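You operate a simulated robot arm through the tools that you are given. There is no shell and no other tool. Be economical: measure what you need, move in short steps, check, and stop when the job is done.

Carry out the task below with a simulated two-armed robot. There is one attempt and no reset: what you move stays moved.

## Task
Start the green welder on MIG and set it to the job card.

The check looks at the end state, three seconds after you hand in, the way a careful person would. Anything else that was tipped, shoved, dropped, spilled or broken makes it a failure.

## Robot
Two 7-joint arms with fingered hands on one trunk that stands fixed in place. Base frame: the origin is at the foot of the trunk, x ahead of it, y to its left, z up. Readings come in mm, rad, newtons and seconds.
The left shoulder is at [151, 187, 952], the right one opposite. With the tool pointing down near the work surface each hand reaches from about 100 to 880 mm from the base axis, measured 20 degrees to its own side. Payload 3.6 kg a hand.
The tool frame of a hand sits at the grasp point between the pads (the TCP): z along the fingers, y along the line on which they close. The tips reach 26 mm beyond it. The gripper opens to 88 mm. The gripper's body begins 30 mm behind the TCP. The gripper is a hand of 3 fingers: y runs from the thumb to the fingers, the wrist lies at [-17, -98, -164] in the tool frame.
Orientation is told as [roll, pitch, yaw] about the base's x, y, z axes, in that order, counted from this pose: with the fingers straight down and the wrist toward the robot, the tool's x, y and z point along [0, 1, 0], [1, 0, 0] and [0, 0, -1] of the base frame.

## Interface
- The arms move only by the tool apply_moves. It takes "left_increments", "right_increments" or both (then of equal length, played together; a hand with none holds still); each is a list of rows, each a list of 6 numbers: the shift along the tool's x, y, z in mm, then the turn, a rotation vector about the tool's x, y, z in rad. In form: [[dx, dy, dz, rx, ry, rz], ...]. A call has 1 to 12 rows; each row is the pose to reach, as a shift and turn from the pose commanded when the call began, along the tool's axes at that moment. Each row takes 0.2 s and may step no farther than 50 mm and 0.15 rad from the row before; otherwise, the whole call is refused. A pose out of reach is approached as far as the arm can. The call stops where the force on the tool passes 40 N (or 10 N more than at its start, if that is more) or the arm is blocked; 0.2 s more then pass. In this call time passes only in rows, and 0.2 s behind the last. The reply holds the time, the measured pose of the TCP, the force on the tool along the base axes, the opening and the grip force, in the units named above and with some noise, with the torque about the TCP (base axes, N m) and any sound that the robot's microphone picked up, and new pictures: "views" is both (left out), scene, wrist or none (wrist: the cameras of the hands that moved).
- Cameras (640 x 400 px; columns grow to the right, rows downward): "scene" is now at [286.6, 23.2, 872.1]; the picture's right is [0.25, -0.97, -0.00], its down [-0.08, -0.02, -1.00] and it looks along [0.97, 0.25, -0.08] (base axes); focal length 214 px, centre (320, 200). "left" rides on the left gripper at [-56, -80, -102] in its tool frame; the picture's right is [-0.73, -0.32, 0.60], its down [0.62, -0.67, 0.41] and it looks along [0.27, 0.68, 0.69] (tool axes); focal length 247 px, centre (320, 200). "right" rides on the right gripper at [56, -80, -102] in its tool frame; the picture's right is [-0.73, 0.32, -0.60], its down [-0.62, -0.67, 0.41] and it looks along [-0.27, 0.68, 0.69] (tool axes); focal length 247 px, centre (320, 200). There is no depth. A picture from a camera that has moved, and an enlarged one, comes with that camera's place and axes in the base frame and with its lens.
- raise_lower(by): slides the trunk up (or, below 0, down) by that many mm; the arms and the scene camera ride with it, the base frame stays. It gives what a move gives, with no picture.
- move_fingers(fingers, thumb_bend, thumb_turn, hand): sets how far each is bent, from 0 (flat) to 1 (curled in); at 0.3 the hand is open as for a grip, at 0.7 the pads meet at the TCP. One left out holds its place. A second passes; each finger stops where it meets its share of the squeeze, and holds until it gets a number again. It is the only way to open and close the hand. It gives what a move gives, with no picture; readings hold the bend of each and the force on the fingers (four entries, about 0 where the hand has none), thumb and palm. thumb_turn goes from beside the hand (0) to across from the fingers (1), as for a grip.
- turn_head(pan, tilt): turns the head with the scene camera to pan (to the left, within 1.047 rad either way) and tilt (down, from -0.506 to 1.204), counted from straight ahead of the robot. It gives what a move gives, and a new picture of the scene camera.
- zoom(camera, box): a new picture of the part [left, top, right, bottom] of that camera's present view, enlarged. No time passes.
- hand_in(): hands the job in; it is judged then, once.

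Go step by step. Nothing tells you positions but the pictures and the camera data: compare them with the known pose of the tool, close in by small moves and look again before you grip or let go. The budget is 120 turns and 200 pictures, counting those below and the enlarged ones. Unless the task says otherwise, let go and move clear before handing in, and close with one line.

The tools are called after "Call:" as name(argument=value, ...) on one line, values as JSON. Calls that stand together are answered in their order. apply_moves: Moves the arms, as the interface text tells. Its arguments: {"type":"object","properties":{"left_increments":{"type":"array","items":{"type":"array","items":{"type":"number"}}},"right_increments":{"type":"array","items":{"type":"array","items":{"type":"number"}}},"views":{"type":"string","enum":["both","scene","wrist","none"]}},"required":[]} The other tools are called the same way: raise_lower (by) slides the trunk up or down; move_fingers (fingers, thumb_bend, thumb_turn, hand) moves the fingers one by one; turn_head (pan, tilt) turns the head that bears the scene camera; zoom (camera, box) takes an enlarged picture of a part of a camera's view; hand_in () hands the job in.

At the start:

```text
t: 0.0
left_position: [420.6, 187.9, 1154.6]
left_orientation: [0.0, 0.001, 0.0]
left_contact_force: [0.1, 0.0, 0.5]
left_moment: [-0.02, 0.0, 0.01]
left_gripper_width: 88.0
left_grasp_force: 0.1
left_shape: jaw
left_bend: [0.3, 0.3, 0.98]
left_finger forces: [0.0, 0.0, 0.1, 0.0, 0.0, 0.0]
right_position: [564.2, -158.4, 1157.5]
right_orientation: [-0.001, 0.001, 0.0]
right_contact_force: [0.2, -0.5, -0.7]
right_moment: [-0.01, 0.01, 0.01]
right_gripper_width: 87.6
right_grasp_force: 0.1
right_shape: jaw
right_bend: [0.3, 0.3, 0.98]
right_finger forces: [0.0, 0.0, 0.0, 0.1, 0.1, 0.0]
trunk travel left (down, up): [-100.0, 657.0]
head pan, tilt: [0.253, 0.077]
```

scene: 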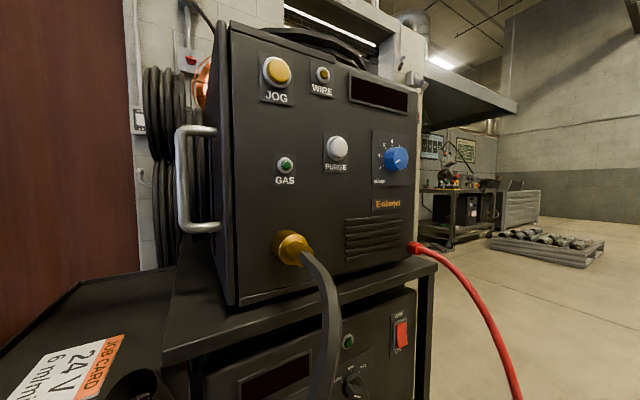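
right: 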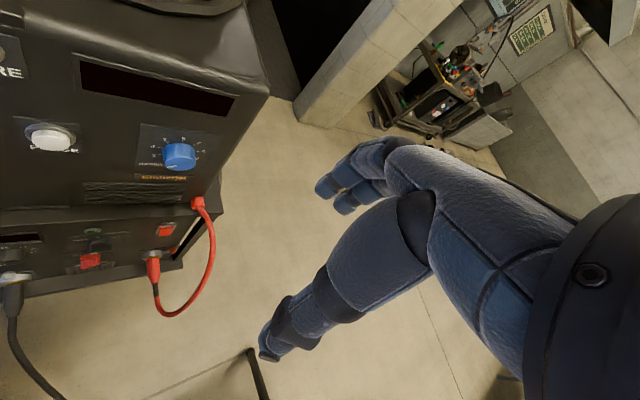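
left: 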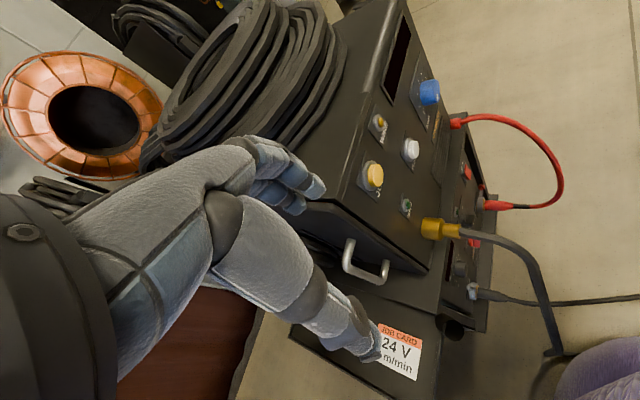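

I see a wire feeder on top of a power source, with the job card (24 V, 6 m/min?) on a tray to the left. I'll look down at the lower unit and the card first.

Call:
turn_head(pan=0.25, tilt=0.75)

Call:
zoom(camera="left", box=[340, 60, 500, 390])

```text
t: 1.1
left_position: [421.6, 188.8, 1154.8]
left_orientation: [0.0, -0.002, 0.0]
left_contact_force: [-0.4, 0.1, -0.4]
left_moment: [0.01, -0.02, -0.02]
left_gripper_width: 87.7
left_grasp_force: 0.0
left_shape: jaw
left_bend: [0.3, 0.3, 0.98]
left_finger forces: [0.0, 0.0, 0.1, 0.0, 0.0, 0.0]
right_position: [565.0, -159.3, 1156.4]
right_orientation: [0.001, 0.0, -0.001]
right_contact_force: [-0.3, -0.2, -0.2]
right_moment: [-0.02, -0.02, 0.01]
right_gripper_width: 87.7
right_grasp_force: 0.1
right_shape: jaw
right_bend: [0.3, 0.3, 0.98]
right_finger forces: [0.0, 0.0, 0.1, 0.0, 0.0, 0.0]
trunk travel left (down, up): [-100.0, 657.0]
head pan, tilt: [0.25, 0.75]
camera scene: at [278.2, 20.7, 811.1], right [0.25, -0.97, 0.0], down [-0.66, -0.17, -0.73], along [0.71, 0.18, -0.68], focal length 214 px, centre (320, 200)
```

scene: 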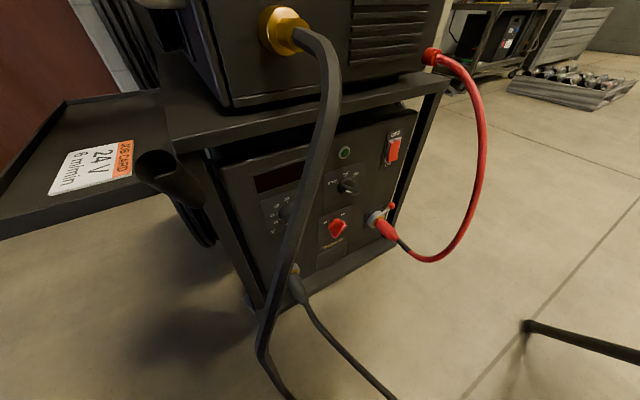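

```text
1.21 times, centred on (420, 225) of left
camera zoom: at [341.7, 132.5, 1256.5], right [-0.32, -0.73, -0.6], down [-0.67, 0.62, -0.41], along [0.67, 0.27, -0.69], focal length 299 px, centre (199, 170)
```

zoom: 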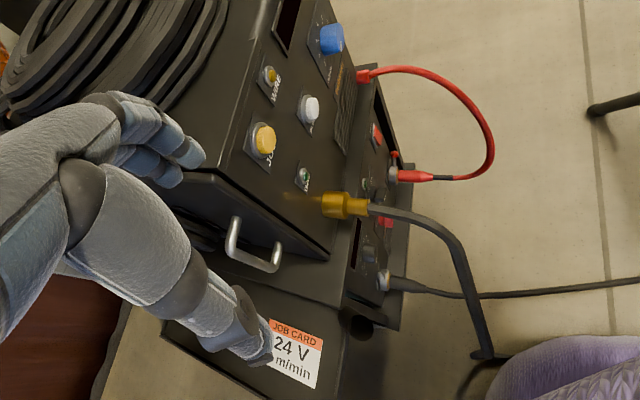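

The lower unit has a mains rocker, mode knob, and red knob. I'll read the labels enlarged.

Call:
zoom(camera="scene", box=[240, 110, 420, 270])

Call:
zoom(camera="scene", box=[40, 130, 170, 210])

Call:
turn_head(pan=0.25, tilt=0.0)

Call:
zoom(camera="scene", box=[250, 60, 420, 220])

```text
2.50 times, centred on (330, 190) of scene
camera zoom: at [278.2, 20.7, 811.1], right [0.25, -0.97, 0.0], down [-0.66, -0.17, -0.73], along [0.71, 0.18, -0.68], focal length 536 px, centre (295, 225)
```

zoom: 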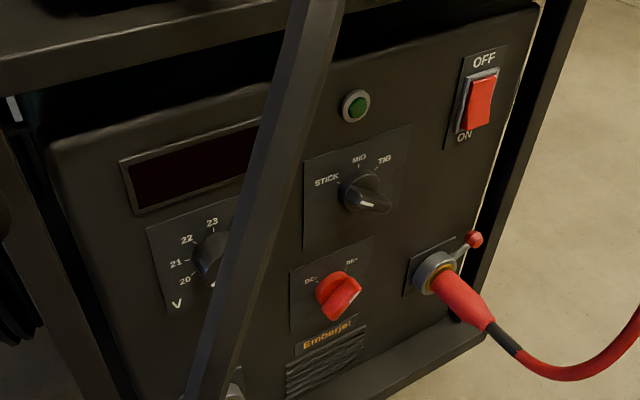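

```text
4.92 times, centred on (105, 170) of scene
camera zoom: at [278.2, 20.7, 811.1], right [0.25, -0.97, 0.0], down [-0.66, -0.17, -0.73], along [0.71, 0.18, -0.68], focal length 1056 px, centre (1378, 348)
```

zoom: 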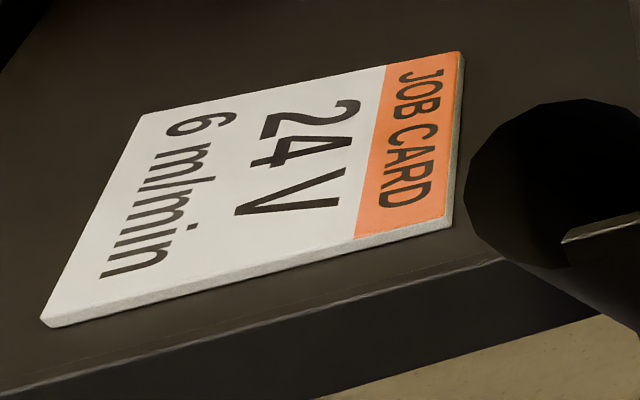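

```text
t: 2.1
left_position: [421.2, 190.0, 1155.3]
left_orientation: [-0.001, -0.001, 0.001]
left_contact_force: [0.4, 0.6, 0.4]
left_moment: [0.0, -0.01, 0.02]
left_gripper_width: 87.8
left_grasp_force: 0.1
left_shape: jaw
left_bend: [0.3, 0.3, 0.98]
left_finger forces: [0.0, 0.0, 0.0, 0.1, 0.1, 0.1]
right_position: [565.3, -160.3, 1157.1]
right_orientation: [0.0, 0.0, 0.0]
right_contact_force: [-0.6, -0.6, -0.7]
right_moment: [0.0, 0.02, -0.01]
right_gripper_width: 87.7
right_grasp_force: 0.0
right_shape: jaw
right_bend: [0.3, 0.3, 0.98]
right_finger forces: [0.0, 0.0, 0.1, 0.0, 0.0, 0.0]
trunk travel left (down, up): [-100.0, 657.0]
head pan, tilt: [0.25, 0.0]
camera scene: at [285.1, 22.5, 879.0], right [0.25, -0.97, 0.0], down [0.0, 0.0, -1.0], along [0.97, 0.25, 0.0], focal length 214 px, centre (320, 200)
```

scene: 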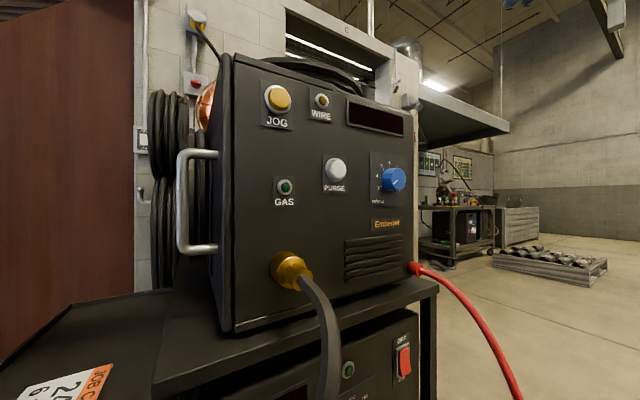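

```text
2.50 times, centred on (335, 140) of scene
camera zoom: at [285.1, 22.5, 879.0], right [0.25, -0.97, 0.0], down [0.0, 0.0, -1.0], along [0.97, 0.25, 0.0], focal length 536 px, centre (282, 350)
```

zoom: 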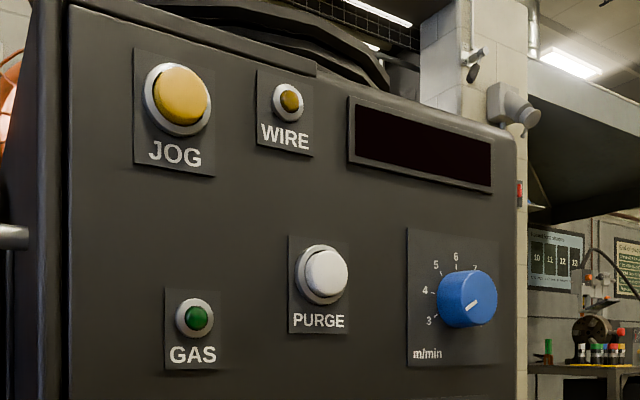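

Card: 24 V, 6 m/min. Before touching anything, I'll look around for another welder and supply switches.

Call:
turn_head(pan=1.0, tilt=0.3)

Call:
turn_head(pan=-0.8, tilt=0.3)

Call:
turn_head(pan=0.45, tilt=-0.3)

```text
t: 3.2
left_position: [422.0, 190.3, 1154.2]
left_orientation: [0.001, 0.001, 0.001]
left_contact_force: [0.6, 0.4, 0.4]
left_moment: [-0.02, -0.01, -0.02]
left_gripper_width: 87.6
left_grasp_force: 0.2
left_shape: jaw
left_bend: [0.3, 0.3, 0.98]
left_finger forces: [0.0, 0.1, 0.0, 0.1, 0.0, 0.0]
right_position: [565.3, -160.1, 1157.1]
right_orientation: [-0.001, -0.001, 0.0]
right_contact_force: [0.1, 0.2, 0.8]
right_moment: [0.0, 0.02, -0.01]
right_gripper_width: 88.0
right_grasp_force: 0.1
right_shape: jaw
right_bend: [0.3, 0.3, 0.98]
right_finger forces: [0.0, 0.0, 0.0, 0.1, 0.0, 0.0]
trunk travel left (down, up): [-100.0, 657.0]
head pan, tilt: [1.0, 0.3]
camera scene: at [248.4, 78.7, 851.4], right [0.84, -0.54, 0.0], down [-0.16, -0.25, -0.96], along [0.52, 0.8, -0.3], focal length 214 px, centre (320, 200)
```

scene: 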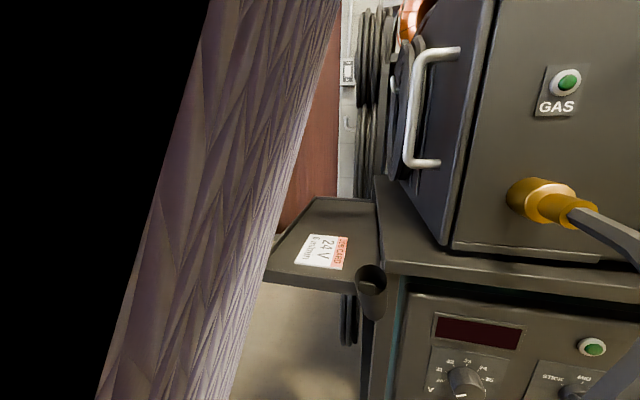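

```text
t: 5.0
left_position: [422.4, 189.2, 1154.8]
left_orientation: [0.0, 0.0, 0.001]
left_contact_force: [0.1, -0.7, -1.7]
left_moment: [0.03, 0.0, -0.02]
left_gripper_width: 87.6
left_grasp_force: 0.0
left_shape: jaw
left_bend: [0.3, 0.3, 0.98]
left_finger forces: [0.1, 0.0, 0.1, 0.0, 0.0, 0.1]
right_position: [565.1, -159.9, 1155.0]
right_orientation: [0.001, 0.001, 0.0]
right_contact_force: [-0.3, -0.4, -1.6]
right_moment: [-0.01, 0.0, -0.01]
right_gripper_width: 87.8
right_grasp_force: 0.1
right_shape: jaw
right_bend: [0.3, 0.3, 0.98]
right_finger forces: [0.0, 0.1, 0.1, 0.0, 0.1, 0.0]
trunk travel left (down, up): [-100.0, 657.0]
head pan, tilt: [-0.799, 0.3]
camera scene: at [263.1, -66.7, 851.4], right [-0.72, -0.7, 0.0], down [-0.21, 0.21, -0.96], along [0.67, -0.68, -0.3], focal length 214 px, centre (320, 200)
```

scene: 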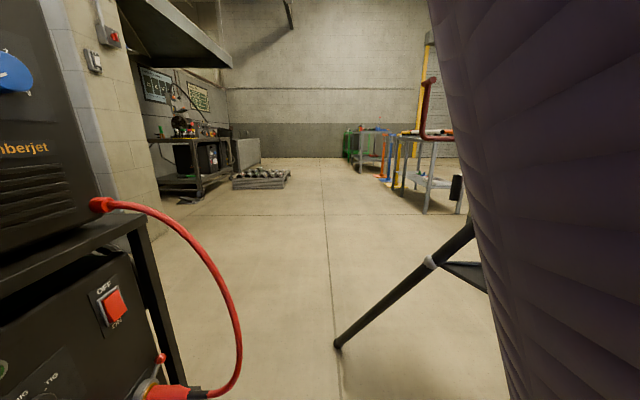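

```text
t: 6.5
left_position: [422.4, 188.8, 1155.2]
left_orientation: [0.001, -0.001, 0.002]
left_contact_force: [-0.2, -1.0, 0.2]
left_moment: [0.01, 0.01, -0.02]
left_gripper_width: 87.8
left_grasp_force: 0.0
left_shape: jaw
left_bend: [0.3, 0.3, 0.98]
left_finger forces: [0.0, 0.0, 0.0, 0.0, 0.1, 0.0]
right_position: [565.2, -160.8, 1157.1]
right_orientation: [0.0, 0.0, 0.001]
right_contact_force: [0.6, -0.2, -0.2]
right_moment: [0.0, 0.01, 0.02]
right_gripper_width: 87.7
right_grasp_force: 0.0
right_shape: jaw
right_bend: [0.3, 0.3, 0.98]
right_finger forces: [0.1, 0.1, 0.0, 0.0, 0.0, 0.1]
trunk travel left (down, up): [-100.0, 657.0]
head pan, tilt: [0.45, -0.3]
camera scene: at [268.7, 34.4, 904.6], right [0.43, -0.9, 0.0], down [0.27, 0.13, -0.96], along [0.86, 0.42, 0.3], focal length 214 px, centre (320, 200)
```

scene: 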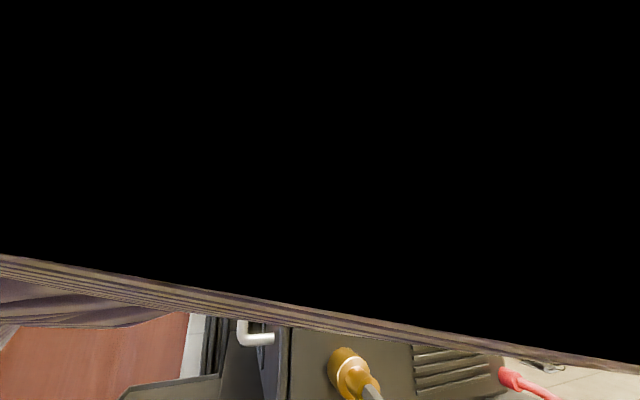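

One welder only; its panel faces towards me-right at about 45°, knobs: blue ≈(706,-10,915), rocker ≈(734,-32,567), mode ≈(643,51,520). I'll pull the left hand back and bring the right hand to a forward-pointing pose clear of everything.

Call:
apply_moves(left_increments=[[0, -10, 0, 0, 0, 0], [0, -20, 0, 0, 0, 0], [0, -30, 0, 0, 0, 0], [0, -40, 0, 0, 0, 0], [0, -50, 0, 0, 0, 0], [0, -60, 0, 0, 0, 0], [0, -70, 0, 0, 0, 0], [0, -80, 0, 0, 0, 0], [0, -80, 0, 0, 0, 0], [0, -80, 0, 0, 0, 0]], right_increments=[[-10, -5, 30, -0.15, 0, 0], [-20, -10, 60, -0.3, 0, 0], [-30, -14, 90, -0.45, 0, 0], [-40, -18, 120, -0.6, 0, 0], [-50, -22, 150, -0.75, 0, 0], [-60, -27, 180, -0.9, 0, 0], [-70, -32, 210, -1.05, 0, 0], [-80, -36, 240, -1.2, 0, 0], [-90, -40, 270, -1.35, 0, 0], [-100, -45, 300, -1.5, 0, 0]], views="wrist")

Call:
turn_head(pan=0.1, tilt=0.6)

```text
t: 8.7
left_position: [341.2, 189.8, 1154.0]
left_orientation: [0.001, 0.001, 0.002]
left_contact_force: [-0.2, -0.5, 0.6]
left_moment: [0.02, 0.04, -0.03]
left_gripper_width: 87.9
left_grasp_force: 0.1
left_shape: jaw
left_bend: [0.3, 0.3, 0.98]
left_finger forces: [0.0, 0.0, 0.1, 0.0, 0.1, 0.0]
right_position: [519.6, -260.6, 857.0]
right_orientation: [0.001, -1.5, 0.001]
right_contact_force: [0.5, 0.9, 0.0]
right_moment: [0.02, 0.03, 0.0]
right_gripper_width: 87.4
right_grasp_force: 0.1
right_shape: jaw
right_bend: [0.3, 0.3, 0.98]
right_finger forces: [0.0, 0.0, 0.1, 0.0, 0.1, 0.1]
right hand out of reach, approached as far as the arm can: row 5, 6, 7, 8, 9
trunk travel left (down, up): [-100.0, 657.0]
head pan, tilt: [0.45, -0.3]
camera right: at [411.9, -202.7, 784.5], right [-0.57, -0.74, 0.36], down [0.36, -0.62, -0.69], along [0.73, -0.27, 0.62], focal length 247 px, centre (320, 200)
camera left: at [261.5, 132.7, 1256.7], right [-0.32, -0.73, -0.6], down [-0.67, 0.62, -0.41], along [0.67, 0.27, -0.69], focal length 247 px, centre (320, 200)
```

right: 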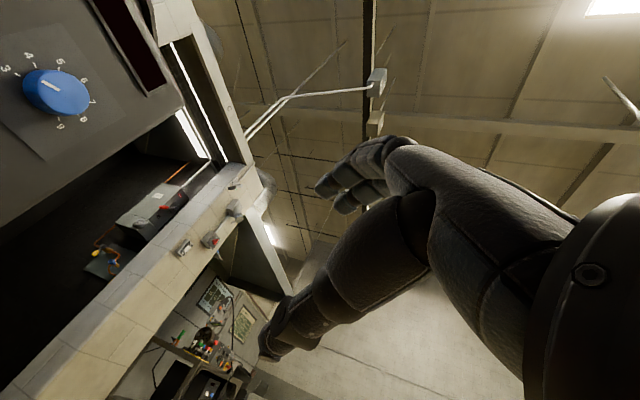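
left: 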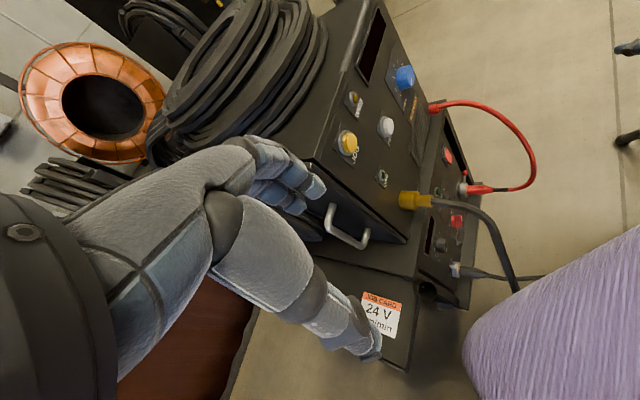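

```text
t: 9.9
left_position: [341.4, 189.9, 1155.0]
left_orientation: [0.001, 0.001, -0.001]
left_contact_force: [0.5, -0.2, 0.5]
left_moment: [-0.02, -0.02, 0.0]
left_gripper_width: 87.6
left_grasp_force: 0.0
left_shape: jaw
left_bend: [0.3, 0.3, 0.98]
left_finger forces: [0.1, 0.0, 0.0, 0.0, 0.0, 0.1]
right_position: [519.5, -260.1, 857.1]
right_orientation: [-0.003, -1.498, 0.004]
right_contact_force: [-0.1, 0.2, -0.9]
right_moment: [-0.01, 0.03, 0.03]
right_gripper_width: 87.7
right_grasp_force: 0.1
right_shape: jaw
right_bend: [0.3, 0.3, 0.98]
right_finger forces: [0.0, 0.0, 0.0, 0.0, 0.0, 0.0]
trunk travel left (down, up): [-100.0, 657.0]
head pan, tilt: [0.099, 0.6]
camera scene: at [285.8, 9.0, 824.0], right [0.1, -0.99, 0.0], down [-0.56, -0.06, -0.83], along [0.82, 0.08, -0.56], focal length 214 px, centre (320, 200)
```

scene: 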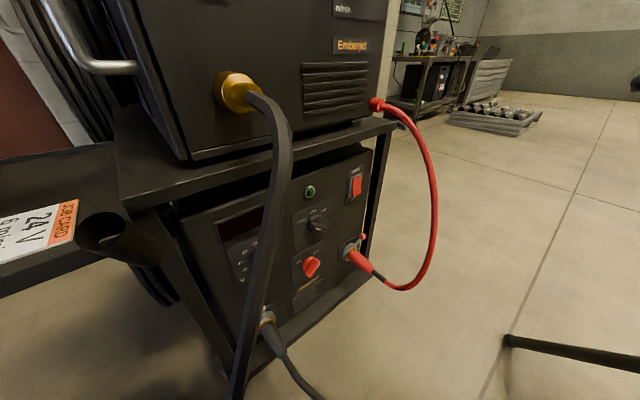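

The torch cable hangs in front of the voltage knob; the red loop sits right of the rocker. I'll lower the trunk for better reach and view of the lower panel.

Call:
raise_lower(by=-100)

Call:
turn_head(pan=0.15, tilt=0.45)

Call:
zoom(camera="scene", box=[200, 130, 440, 280])

```text
t: 11.2
left_position: [413.8, 189.5, 1024.8]
left_orientation: [-0.002, 0.136, 0.001]
left_contact_force: [-0.2, 0.2, 0.5]
left_moment: [-0.01, 0.0, 0.0]
left_gripper_width: 87.6
left_grasp_force: 0.1
left_shape: jaw
left_bend: [0.3, 0.3, 0.98]
left_finger forces: [0.0, 0.0, 0.0, 0.0, 0.0, 0.0]
right_position: [529.8, -260.0, 742.7]
right_orientation: [-0.002, -1.461, 0.003]
right_contact_force: [-0.6, -0.3, 0.8]
right_moment: [-0.02, -0.01, 0.0]
right_gripper_width: 87.7
right_grasp_force: 0.1
right_shape: jaw
right_bend: [0.3, 0.3, 0.98]
right_finger forces: [0.0, 0.0, 0.1, 0.1, 0.0, 0.0]
trunk travel left (down, up): [0.0, 757.0]
head pan, tilt: [0.099, 0.6]
```

```text
t: 11.9
left_position: [414.5, 189.4, 1024.8]
left_orientation: [-0.001, 0.138, -0.001]
left_contact_force: [-0.7, 0.6, 0.1]
left_moment: [-0.01, 0.02, 0.0]
left_gripper_width: 87.8
left_grasp_force: 0.1
left_shape: jaw
left_bend: [0.3, 0.3, 0.98]
left_finger forces: [0.0, 0.0, 0.0, 0.0, 0.1, 0.1]
right_position: [528.7, -261.2, 742.1]
right_orientation: [-0.002, -1.458, 0.003]
right_contact_force: [-0.1, 0.4, 0.1]
right_moment: [0.01, -0.01, 0.02]
right_gripper_width: 87.9
right_grasp_force: 0.0
right_shape: jaw
right_bend: [0.3, 0.3, 0.98]
right_finger forces: [0.1, 0.0, 0.1, 0.0, 0.0, 0.0]
trunk travel left (down, up): [0.0, 757.0]
head pan, tilt: [0.15, 0.45]
camera scene: at [309.6, 13.9, 730.5], right [0.15, -0.99, 0.0], down [-0.43, -0.07, -0.9], along [0.89, 0.13, -0.44], focal length 214 px, centre (320, 200)
```

scene: 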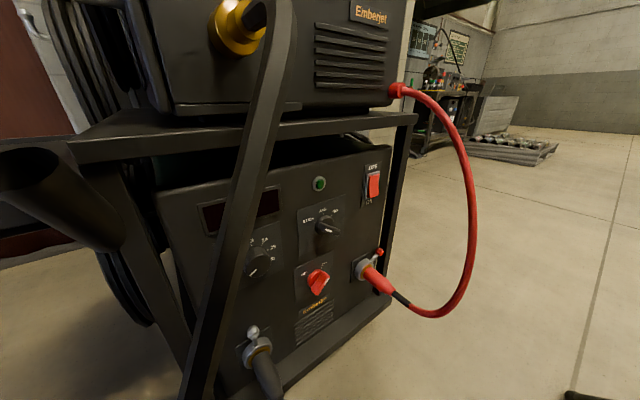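

```text
2.67 times, centred on (320, 205) of scene
camera zoom: at [309.6, 13.9, 730.5], right [0.15, -0.99, 0.0], down [-0.43, -0.07, -0.9], along [0.89, 0.13, -0.44], focal length 572 px, centre (320, 187)
```

zoom: 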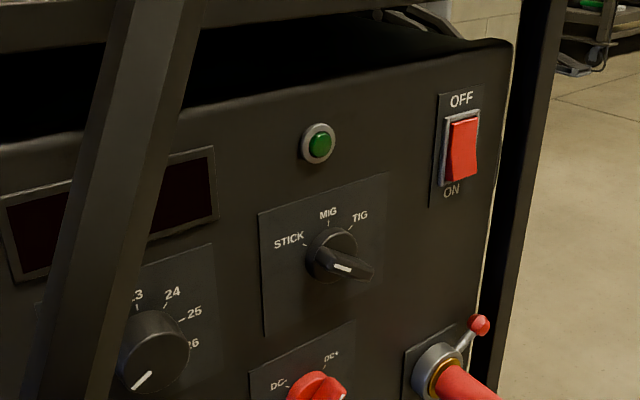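

The mode knob, polarity (DC-/DC+), and V knobs need a frontal look. I'll bring the right hand low in front with the fingers tilted down so its camera faces the lower panel.

Call:
apply_moves(right_increments=[[0, -32, 9, 0.09, 0, 0], [0, -64, 18, 0.18, 0, 0], [0, -96, 27, 0.27, 0, 0], [20, -128, 36, 0.36, 0, 0], [40, -160, 45, 0.45, 0, 0], [60, -190, 54, 0.54, 0, 0], [80, -225, 62, 0.63, 0, 0], [90, -255, 70, 0.7, 0, 0]], views="none")

Call:
apply_moves(right_increments=[[0, 0, 0, 0, 0.09, -0.1], [0, 0, 0, 0, 0.18, -0.2], [0, 0, 0, 0, 0.27, -0.3], [0, 0, 0, 0, 0.36, -0.4], [0, 0, 0, 0, 0.45, -0.5], [0, 0, 0, 0, 0.54, -0.58]], views="both")

```text
t: 13.7
left_position: [415.5, 188.6, 1024.8]
left_orientation: [0.001, 0.14, 0.0]
left_contact_force: [0.6, 0.5, -0.1]
left_moment: [0.01, 0.0, -0.03]
left_gripper_width: 87.7
left_grasp_force: 0.2
left_shape: jaw
left_bend: [0.3, 0.3, 0.98]
left_finger forces: [0.1, 0.1, 0.0, 0.0, 0.1, 0.0]
right_position: [569.9, -169.4, 479.7]
right_orientation: [0.0, -0.756, 0.0]
right_contact_force: [0.7, 0.7, -1.0]
right_moment: [0.01, -0.01, 0.02]
right_gripper_width: 87.9
right_grasp_force: 0.1
right_shape: jaw
right_bend: [0.3, 0.3, 0.98]
right_finger forces: [0.0, 0.0, 0.0, 0.0, 0.0, 0.0]
trunk travel left (down, up): [0.0, 757.0]
head pan, tilt: [0.15, 0.45]
```

```text
t: 15.1
left_position: [414.7, 189.5, 1024.4]
left_orientation: [0.0, 0.14, -0.001]
left_contact_force: [0.1, -0.4, -0.2]
left_moment: [0.0, -0.05, -0.02]
left_gripper_width: 87.9
left_grasp_force: 0.1
left_shape: jaw
left_bend: [0.3, 0.3, 0.98]
left_finger forces: [0.1, 0.1, 0.0, 0.0, 0.0, 0.0]
right_position: [570.9, -170.2, 482.7]
right_orientation: [-0.006, -0.756, 0.799]
right_contact_force: [0.3, -0.2, 0.2]
right_moment: [0.01, -0.05, 0.0]
right_gripper_width: 87.8
right_grasp_force: 0.1
right_shape: jaw
right_bend: [0.3, 0.3, 0.98]
right_finger forces: [0.0, 0.0, 0.1, 0.1, 0.0, 0.0]
trunk travel left (down, up): [0.0, 757.0]
head pan, tilt: [0.15, 0.45]
camera scene: at [309.6, 14.0, 730.5], right [0.15, -0.99, 0.0], down [-0.43, -0.07, -0.9], along [0.89, 0.13, -0.44], focal length 214 px, centre (320, 200)
camera right: at [440.5, -221.3, 501.0], right [0.4, -0.64, 0.66], down [0.31, -0.58, -0.75], along [0.87, 0.5, -0.04], focal length 247 px, centre (320, 200)
```

scene: 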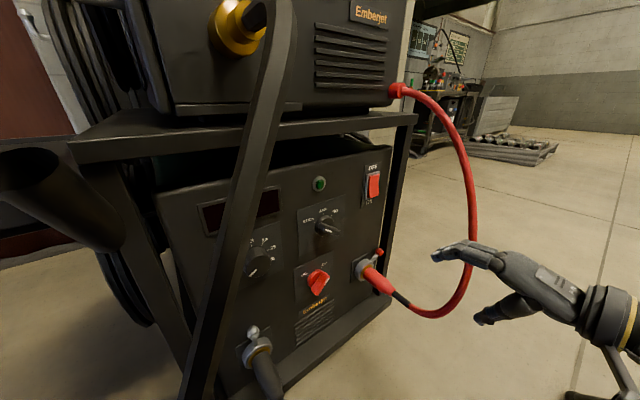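
right: 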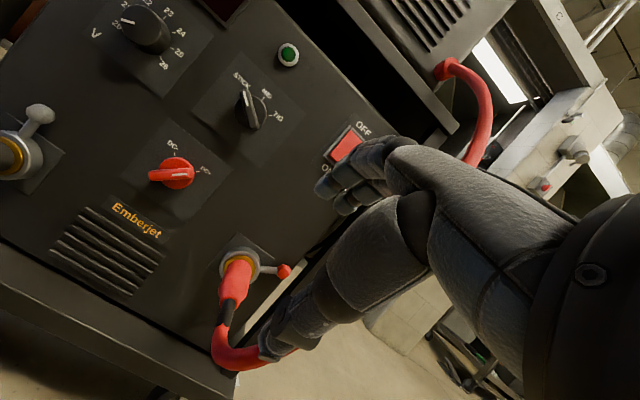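

A useful frontal view. Enlarge the controls.

Call:
zoom(camera="right", box=[80, 0, 320, 210])

Call:
zoom(camera="right", box=[0, 0, 320, 300])

```text
1.90 times, centred on (200, 105) of right
camera zoom: at [440.5, -221.3, 501.0], right [0.4, -0.64, 0.66], down [0.31, -0.58, -0.75], along [0.87, 0.5, -0.04], focal length 470 px, centre (549, 381)
```

zoom: 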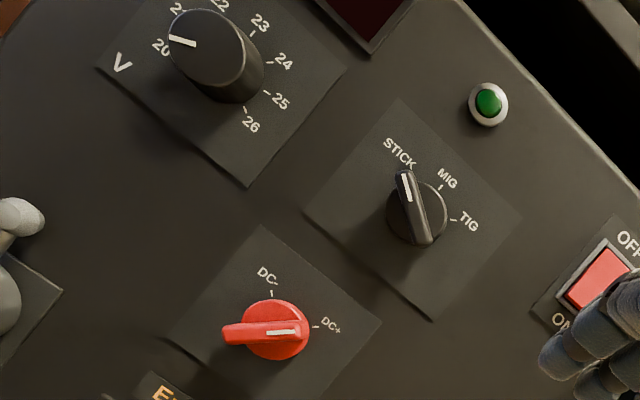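

```text
1.33 times, centred on (160, 150) of right
camera zoom: at [440.5, -221.3, 501.0], right [0.4, -0.64, 0.66], down [0.31, -0.58, -0.75], along [0.87, 0.5, -0.04], focal length 329 px, centre (533, 267)
```

zoom: 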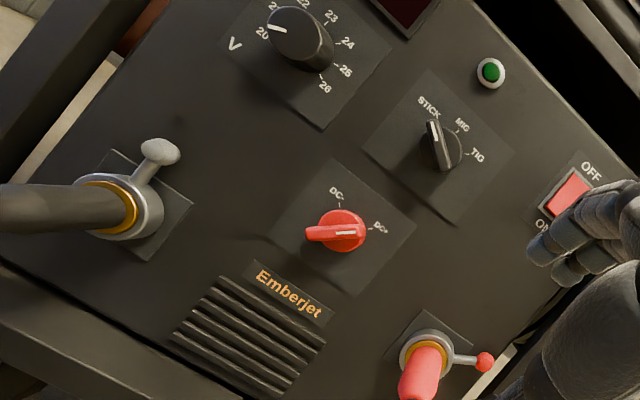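

Readings: polarity already at DC+, mode at STICK, voltage at 20 V, rocker OFF. Panel plane's inward normal is ≈(0.72,0.69,0); mode knob ≈(641,55,517). I'll line up the right hand in front of the mode knob.

Call:
apply_moves(right_increments=[[18, 14, 5, -0.136, 0, 0], [37, 28, 10, -0.272, 0, 0], [55, 42, 16, -0.408, 0, 0], [74, 56, 21, -0.544, 0, 0], [92, 70, 26, -0.68, 0, 0], [111, 84, 32, -0.815, 0, 0]], views="none")

Call:
apply_moves(right_increments=[[0, 0, 0, 0, -0.01, 0.13], [0, 0, 0, 0, -0.02, 0.26], [0, 0, 0, 0, -0.03, 0.39], [0, 0, 0, 0, -0.035, 0.52]], views="both")

```text
t: 16.5
left_position: [414.3, 189.3, 1024.5]
left_orientation: [-0.001, 0.138, 0.002]
left_contact_force: [0.9, 0.5, -0.1]
left_moment: [0.01, 0.03, 0.02]
left_gripper_width: 87.3
left_grasp_force: 0.1
left_shape: jaw
left_bend: [0.3, 0.3, 0.98]
left_finger forces: [0.1, 0.1, 0.0, 0.1, 0.1, 0.0]
right_position: [549.2, -32.6, 514.5]
right_orientation: [-1.843, -1.565, 2.635]
right_contact_force: [-0.1, -0.4, 0.1]
right_moment: [0.0, 0.0, 0.03]
right_gripper_width: 87.9
right_grasp_force: 0.0
right_shape: jaw
right_bend: [0.3, 0.3, 0.98]
right_finger forces: [0.1, 0.0, 0.0, 0.1, 0.1, 0.0]
trunk travel left (down, up): [0.0, 757.0]
head pan, tilt: [0.15, 0.45]
```

```text
t: 17.5
left_position: [414.1, 189.5, 1023.5]
left_orientation: [0.0, 0.139, -0.001]
left_contact_force: [0.3, -0.3, 1.1]
left_moment: [-0.01, 0.0, -0.04]
left_gripper_width: 87.8
left_grasp_force: 0.0
left_shape: jaw
left_bend: [0.3, 0.3, 0.98]
left_finger forces: [0.0, 0.0, 0.0, 0.1, 0.1, 0.1]
right_position: [548.9, -34.0, 513.5]
right_orientation: [1.553, -1.056, -0.797]
right_contact_force: [-0.6, 0.3, -0.3]
right_moment: [0.01, 0.0, -0.03]
right_gripper_width: 87.7
right_grasp_force: 0.1
right_shape: jaw
right_bend: [0.3, 0.3, 0.98]
right_finger forces: [0.0, 0.0, 0.1, 0.0, 0.0, 0.0]
trunk travel left (down, up): [0.0, 757.0]
head pan, tilt: [0.15, 0.45]
camera scene: at [309.6, 14.0, 730.5], right [0.15, -0.99, 0.0], down [-0.43, -0.07, -0.9], along [0.89, 0.14, -0.44], focal length 214 px, centre (320, 200)
camera right: at [414.3, -38.6, 474.2], right [0.11, -0.99, -0.08], down [0.44, 0.12, -0.89], along [0.89, 0.07, 0.45], focal length 247 px, centre (320, 200)
```

scene: 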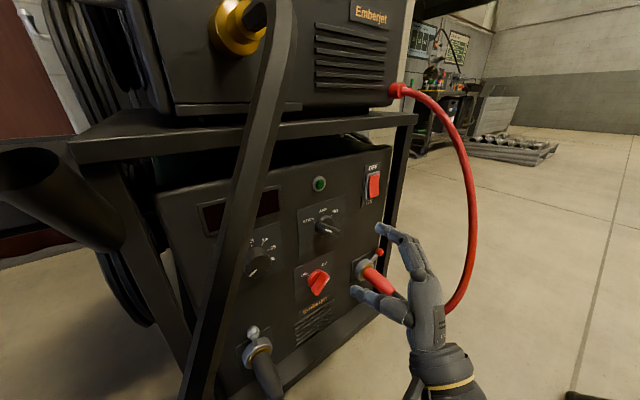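
right: 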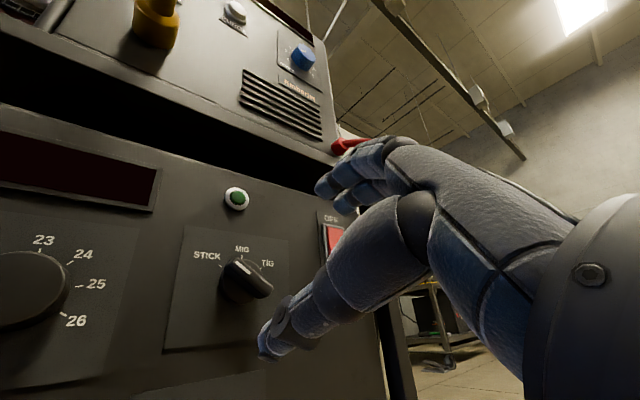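

Aligned with the knob along the tool axis. Advance partway.

Call:
apply_moves(right_increments=[[0, 0, 20, 0, 0, 0], [0, 0, 40, 0, 0, 0], [0, 0, 60, 0, 0, 0], [0, 0, 75, 0, 0, 0]], views="wrist")

Call:
zoom(camera="scene", box=[260, 160, 440, 300])

```text
t: 18.5
left_position: [414.9, 189.3, 1024.7]
left_orientation: [-0.003, 0.138, 0.001]
left_contact_force: [0.5, 0.5, -0.1]
left_moment: [0.02, -0.03, 0.0]
left_gripper_width: 87.5
left_grasp_force: 0.1
left_shape: jaw
left_bend: [0.3, 0.3, 0.98]
left_finger forces: [0.0, 0.1, 0.0, 0.0, 0.1, 0.0]
right_position: [604.6, 18.5, 514.3]
right_orientation: [1.551, -1.058, -0.796]
right_contact_force: [-0.3, 0.3, 0.0]
right_moment: [0.0, 0.02, 0.01]
right_gripper_width: 87.7
right_grasp_force: 0.2
right_shape: jaw
right_bend: [0.3, 0.3, 0.98]
right_finger forces: [0.0, 0.1, 0.0, 0.0, 0.0, 0.0]
trunk travel left (down, up): [0.0, 757.0]
head pan, tilt: [0.15, 0.45]
camera right: at [469.4, 12.7, 473.5], right [0.11, -0.99, -0.08], down [0.44, 0.12, -0.89], along [0.89, 0.07, 0.45], focal length 247 px, centre (320, 200)
```

right: 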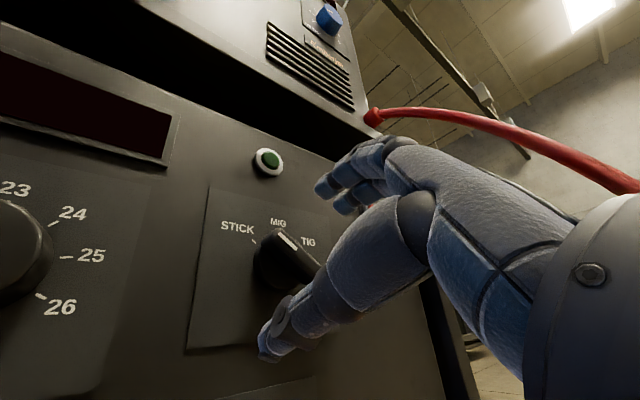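

```text
2.86 times, centred on (350, 230) of scene
camera zoom: at [309.6, 13.9, 730.5], right [0.15, -0.99, 0.0], down [-0.43, -0.07, -0.9], along [0.89, 0.13, -0.44], focal length 613 px, centre (234, 114)
```

zoom: 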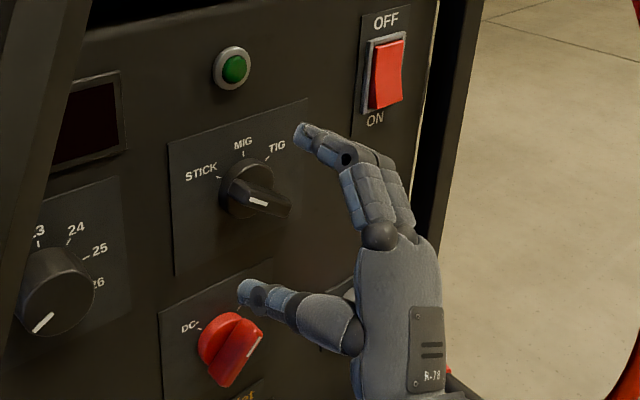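

Knob sits centred between thumb and fingers. Advance 20 mm and close.

Call:
apply_moves(right_increments=[[0, 0, 10, 0, 0, 0], [0, 0, 20, 0, 0, 0]], views="none")

Call:
move_fingers(hand="right", fingers=0.55, thumb_bend=0.55)

Call:
zoom(camera="scene", box=[260, 160, 440, 300])

Call:
zoom(camera="right", box=[180, 120, 420, 370])

```text
t: 19.1
left_position: [413.7, 189.7, 1023.9]
left_orientation: [-0.003, 0.137, 0.002]
left_contact_force: [0.3, 0.3, -0.2]
left_moment: [-0.01, -0.03, 0.02]
left_gripper_width: 87.8
left_grasp_force: 0.0
left_shape: jaw
left_bend: [0.3, 0.3, 0.98]
left_finger forces: [0.0, 0.0, 0.1, 0.1, 0.1, 0.0]
right_position: [619.0, 32.0, 514.4]
right_orientation: [1.552, -1.057, -0.795]
right_contact_force: [0.5, 0.4, -0.2]
right_moment: [0.02, 0.0, -0.02]
right_gripper_width: 87.8
right_grasp_force: 0.0
right_shape: jaw
right_bend: [0.3, 0.3, 0.98]
right_finger forces: [0.0, 0.1, 0.0, 0.0, 0.1, 0.1]
trunk travel left (down, up): [0.0, 757.0]
head pan, tilt: [0.15, 0.45]
```

```text
t: 20.1
left_position: [413.8, 189.5, 1024.3]
left_orientation: [-0.001, 0.138, -0.001]
left_contact_force: [-0.8, 0.9, -0.3]
left_moment: [-0.02, -0.01, 0.0]
left_gripper_width: 87.6
left_grasp_force: 0.1
left_shape: jaw
left_bend: [0.3, 0.3, 0.98]
left_finger forces: [0.0, 0.0, 0.1, 0.0, 0.0, 0.0]
right_position: [618.4, 33.0, 514.2]
right_orientation: [1.553, -1.057, -0.796]
right_contact_force: [0.0, 0.0, 0.7]
right_moment: [0.01, -0.02, 0.02]
right_gripper_width: 34.6
right_grasp_force: 0.0
right_shape: fingers
right_bend: [0.55, 0.55, 0.98]
right_finger forces: [0.0, 0.0, 0.1, 0.1, 0.1, 0.1]
trunk travel left (down, up): [0.0, 757.0]
head pan, tilt: [0.15, 0.45]
```

```text
2.86 times, centred on (350, 230) of scene
camera zoom: at [309.6, 14.0, 730.5], right [0.15, -0.99, 0.0], down [-0.43, -0.07, -0.9], along [0.89, 0.14, -0.44], focal length 613 px, centre (234, 114)
```

zoom: 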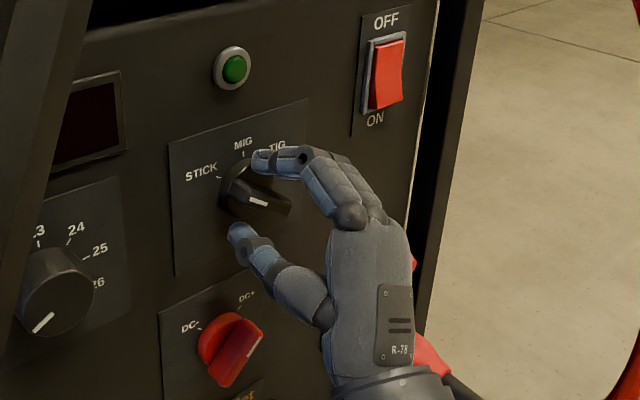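

```text
1.60 times, centred on (300, 245) of right
camera zoom: at [483.6, 27.0, 473.5], right [0.11, -0.99, -0.08], down [0.44, 0.12, -0.89], along [0.89, 0.07, 0.45], focal length 395 px, centre (352, 128)
```

zoom: 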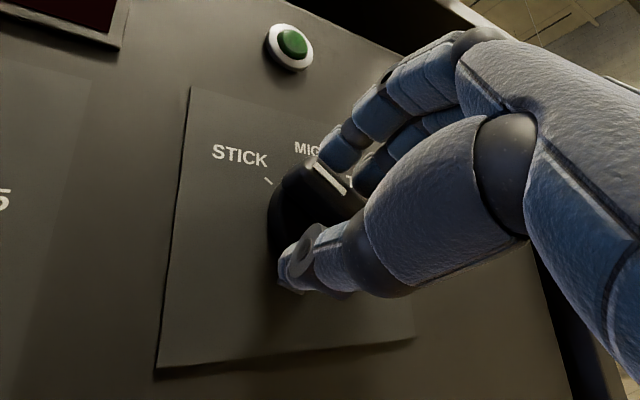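

Fingers straddle the bar. Close onto it and turn clockwise 60° about the tool axis.

Call:
move_fingers(hand="right", fingers=0.72, thumb_bend=0.72)

Call:
apply_moves(right_increments=[[0, 0, 0, 0, 0, 0.14], [0, 0, 0, 0, 0, 0.28], [0, 0, 0, 0, 0, 0.42]], views="wrist")

Call:
zoom(camera="scene", box=[260, 160, 440, 300])

```text
t: 21.1
left_position: [414.0, 189.5, 1025.3]
left_orientation: [0.001, 0.135, -0.001]
left_contact_force: [0.1, 0.6, -0.4]
left_moment: [0.0, 0.02, 0.01]
left_gripper_width: 87.5
left_grasp_force: 0.1
left_shape: jaw
left_bend: [0.3, 0.3, 0.98]
left_finger forces: [0.1, 0.0, 0.0, 0.0, 0.1, 0.0]
right_position: [619.4, 32.1, 514.8]
right_orientation: [1.556, -1.057, -0.799]
right_contact_force: [4.4, -2.0, 6.5]
right_moment: [0.17, -0.03, -0.12]
right_gripper_width: 9.6
right_grasp_force: 7.5
right_shape: fingers
right_bend: [0.66, 0.68, 0.97]
right_finger forces: [11.0, 0.9, 0.0, 0.0, 3.4, 0.0]
trunk travel left (down, up): [0.0, 757.0]
head pan, tilt: [0.15, 0.45]
```

```text
t: 21.9
left_position: [414.8, 189.3, 1024.2]
left_orientation: [-0.004, 0.135, 0.0]
left_contact_force: [-0.1, -0.5, -0.6]
left_moment: [0.01, -0.01, -0.02]
left_gripper_width: 87.7
left_grasp_force: 0.0
left_shape: jaw
left_bend: [0.3, 0.3, 0.98]
left_finger forces: [0.1, 0.1, 0.1, 0.0, 0.0, 0.1]
right_position: [621.3, 30.1, 514.9]
right_orientation: [1.557, -0.648, -0.804]
right_contact_force: [-1.8, 3.1, 3.9]
right_moment: [0.01, -0.04, 0.11]
right_gripper_width: 8.6
right_grasp_force: 6.2
right_shape: fingers
right_bend: [0.68, 0.67, 0.96]
right_finger forces: [4.8, 1.1, 0.1, 0.1, 7.4, 0.1]
trunk travel left (down, up): [0.0, 757.0]
head pan, tilt: [0.15, 0.45]
camera right: at [480.1, 31.0, 512.5], right [0.04, -0.92, -0.39], down [0.19, 0.39, -0.9], along [0.98, -0.03, 0.19], focal length 247 px, centre (320, 200)
```

right: 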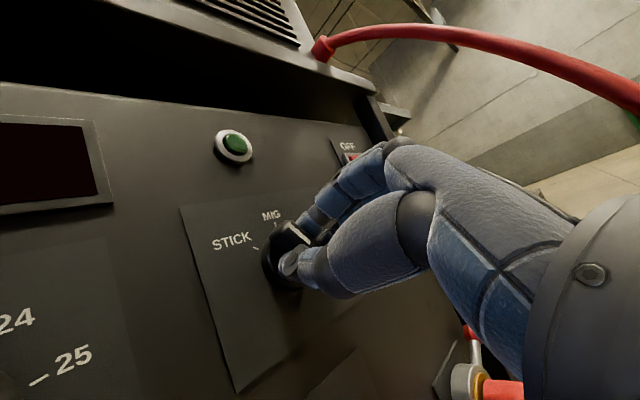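

```text
2.86 times, centred on (350, 230) of scene
camera zoom: at [309.4, 14.3, 730.6], right [0.15, -0.99, 0.0], down [-0.43, -0.07, -0.9], along [0.89, 0.14, -0.44], focal length 613 px, centre (234, 114)
```

zoom: 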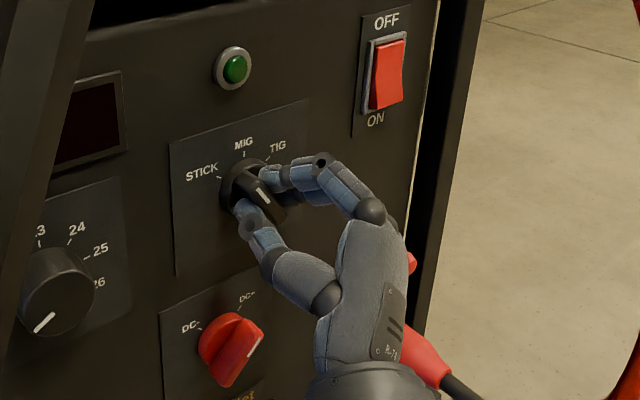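

The knob follows. Continue the rest of the turn.

Call:
apply_moves(right_increments=[[0, 0, 0, 0, 0, 0.14], [0, 0, 0, 0, 0, 0.28], [0, 0, 0, 0, 0, 0.42], [0, 0, 0, 0, 0, 0.56], [0, 0, 0, 0, 0, 0.63]], views="wrist")

Call:
zoom(camera="scene", box=[260, 160, 440, 300])

```text
t: 22.9
left_position: [415.5, 186.7, 1024.3]
left_orientation: [0.001, 0.138, -0.002]
left_contact_force: [0.3, -1.4, -0.5]
left_moment: [-0.01, 0.02, -0.02]
left_gripper_width: 87.7
left_grasp_force: 0.0
left_shape: jaw
left_bend: [0.3, 0.3, 0.98]
left_finger forces: [0.0, 0.0, 0.0, 0.0, 0.1, 0.0]
right_position: [653.5, -22.5, 514.7]
right_orientation: [1.517, -0.325, -0.79]
right_contact_force: [0.6, -1.1, 0.1]
right_moment: [-0.05, 0.01, 0.0]
right_gripper_width: 0.1
right_grasp_force: 0.2
right_shape: fingers
right_bend: [0.72, 0.71, 0.98]
right_finger forces: [0.0, 0.0, 0.0, 0.0, 0.1, 0.1]
trunk travel left (down, up): [0.0, 757.0]
head pan, tilt: [0.15, 0.45]
stopped in row 4 (right hand): the arm was blocked; the commanded pose is now the measured one
camera right: at [515.6, -23.7, 549.2], right [-0.08, -0.82, -0.56], down [-0.03, 0.57, -0.82], along [1.0, -0.05, -0.07], focal length 247 px, centre (320, 200)
```

right: 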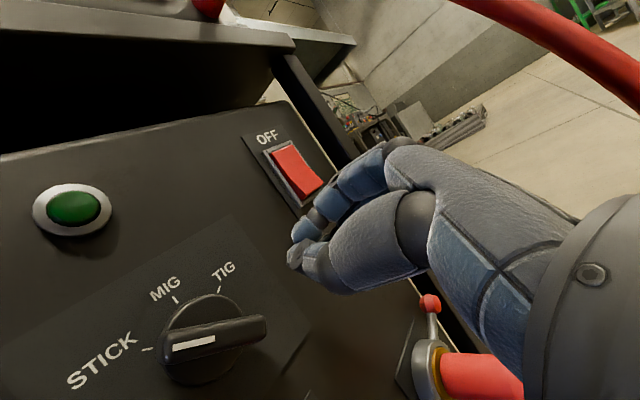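

```text
2.86 times, centred on (350, 230) of scene
camera zoom: at [309.9, 13.3, 730.8], right [0.15, -0.99, 0.0], down [-0.43, -0.06, -0.9], along [0.89, 0.13, -0.44], focal length 613 px, centre (234, 114)
```

zoom: 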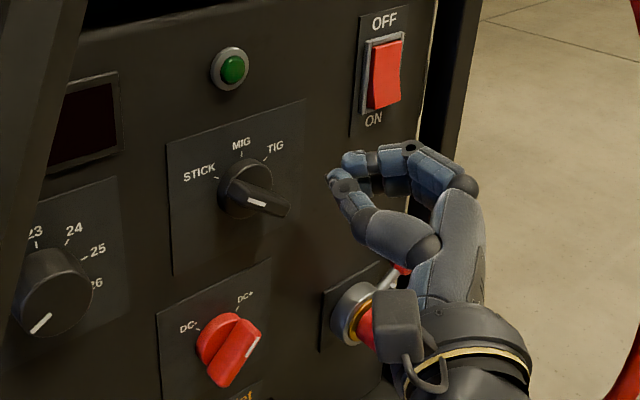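

The arm hit a limit, slipped off sideways and the knob sprang back to STICK. I'll back straight away from the panel and check nothing else was disturbed.

Call:
apply_moves(right_increments=[[0, 0, -25, 0, 0, 0], [0, 0, -50, 0, 0, 0], [0, 0, -75, 0, 0, 0], [0, 0, -100, 0, 0, 0]], views="both")

Call:
zoom(camera="scene", box=[260, 160, 440, 300])

```text
t: 23.9
left_position: [414.6, 188.4, 1024.4]
left_orientation: [0.0, 0.138, -0.002]
left_contact_force: [0.6, 0.0, 0.6]
left_moment: [0.01, 0.02, -0.04]
left_gripper_width: 87.4
left_grasp_force: 0.0
left_shape: jaw
left_bend: [0.3, 0.3, 0.98]
left_finger forces: [0.0, 0.0, 0.0, 0.1, 0.0, 0.1]
right_position: [580.1, -88.2, 521.5]
right_orientation: [1.521, -0.319, -0.793]
right_contact_force: [-0.3, -0.2, -0.3]
right_moment: [0.01, -0.01, 0.04]
right_gripper_width: 0.4
right_grasp_force: 0.1
right_shape: fingers
right_bend: [0.72, 0.71, 0.98]
right_finger forces: [0.1, 0.1, 0.1, 0.1, 0.1, 0.0]
trunk travel left (down, up): [0.0, 757.0]
head pan, tilt: [0.15, 0.45]
camera scene: at [309.6, 14.1, 730.5], right [0.15, -0.99, 0.0], down [-0.43, -0.07, -0.9], along [0.89, 0.14, -0.44], focal length 214 px, centre (320, 200)
camera right: at [443.2, -89.9, 555.6], right [-0.08, -0.82, -0.57], down [-0.03, 0.57, -0.82], along [1.0, -0.05, -0.08], focal length 247 px, centre (320, 200)
```

scene: 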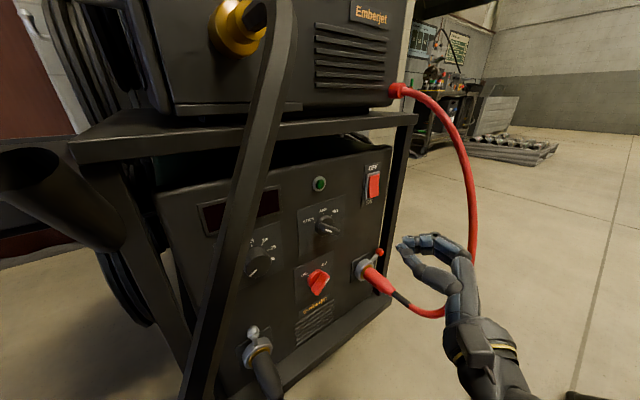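
right: 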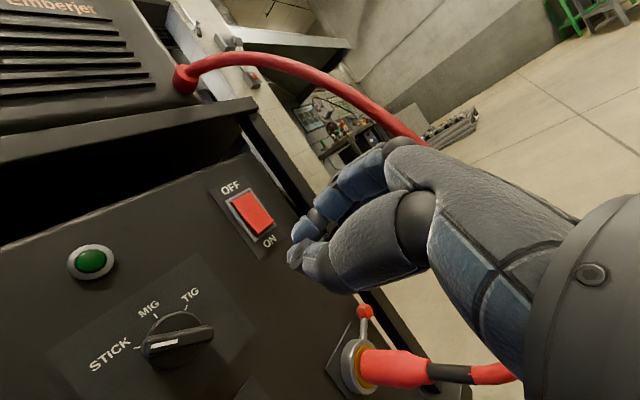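

```text
2.86 times, centred on (350, 230) of scene
camera zoom: at [309.6, 14.1, 730.5], right [0.15, -0.99, 0.0], down [-0.43, -0.07, -0.9], along [0.89, 0.14, -0.44], focal length 613 px, centre (234, 114)
```

zoom: 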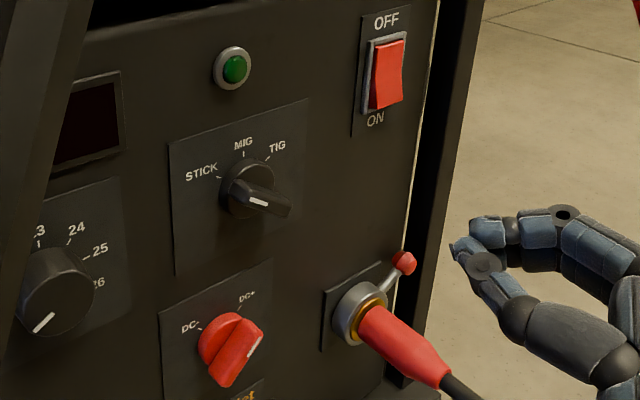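

Nothing else moved; the knob is back at STICK. I'll instead push the pointer's left end upward with the closed fingertips; first re-roll the hand upright and place it below-left of the knob.

Call:
apply_moves(right_increments=[[0, -10, 0, 0, 0, -0.14], [1, -20, 0, 0, 0, -0.28], [1, -30, 0, 0, 0, -0.42], [2, -40, 0, 0, 0, -0.56], [2, -50, 0, 0, 0, -0.7], [3, -60, 10, 0, 0, -0.84], [4, -70, 20, 0, 0, -0.98], [5, -80, 30, 0, 0, -1.12], [5, -88, 36, 0, 0, -1.24]], views="wrist")

Call:
zoom(camera="scene", box=[240, 160, 440, 300])

```text
t: 25.9
left_position: [414.9, 189.5, 1024.3]
left_orientation: [-0.002, 0.137, -0.001]
left_contact_force: [0.6, 0.0, -0.5]
left_moment: [-0.01, -0.02, -0.04]
left_gripper_width: 87.6
left_grasp_force: 0.1
left_shape: jaw
left_bend: [0.3, 0.3, 0.98]
left_finger forces: [0.1, 0.0, 0.1, 0.0, 0.0, 0.0]
right_position: [546.1, -2.8, 495.9]
right_orientation: [0.179, -1.522, 0.586]
right_contact_force: [-0.2, 0.4, -0.1]
right_moment: [0.0, -0.01, 0.04]
right_gripper_width: 0.0
right_grasp_force: 0.1
right_shape: fingers
right_bend: [0.72, 0.71, 0.98]
right_finger forces: [0.0, 0.0, 0.0, 0.1, 0.1, 0.0]
trunk travel left (down, up): [0.0, 757.0]
head pan, tilt: [0.15, 0.45]
camera right: at [430.2, -34.3, 421.8], right [0.09, -0.94, 0.34], down [0.7, -0.18, -0.69], along [0.71, 0.3, 0.64], focal length 247 px, centre (320, 200)
```

right: 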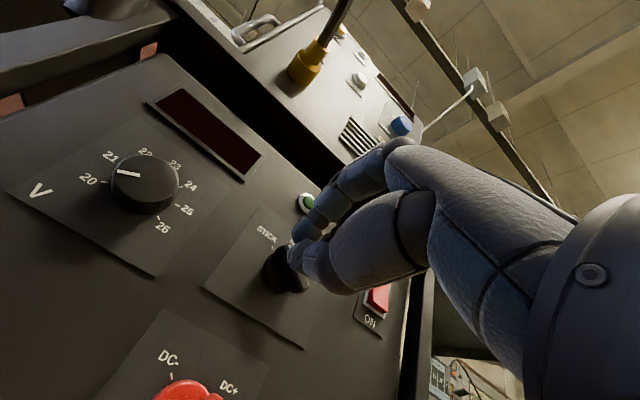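

```text
2.86 times, centred on (340, 230) of scene
camera zoom: at [309.6, 14.0, 730.5], right [0.15, -0.99, 0.0], down [-0.43, -0.07, -0.9], along [0.89, 0.13, -0.44], focal length 613 px, centre (263, 114)
```

zoom: 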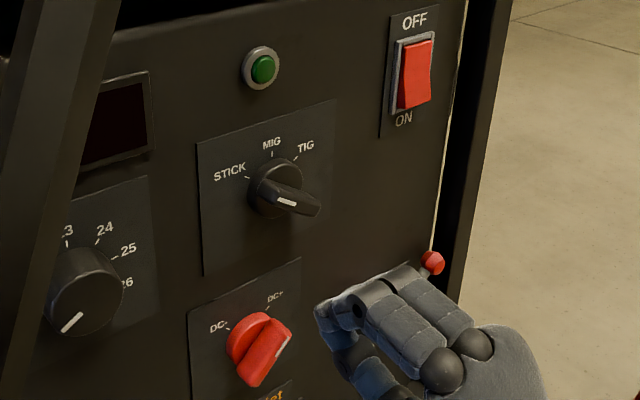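

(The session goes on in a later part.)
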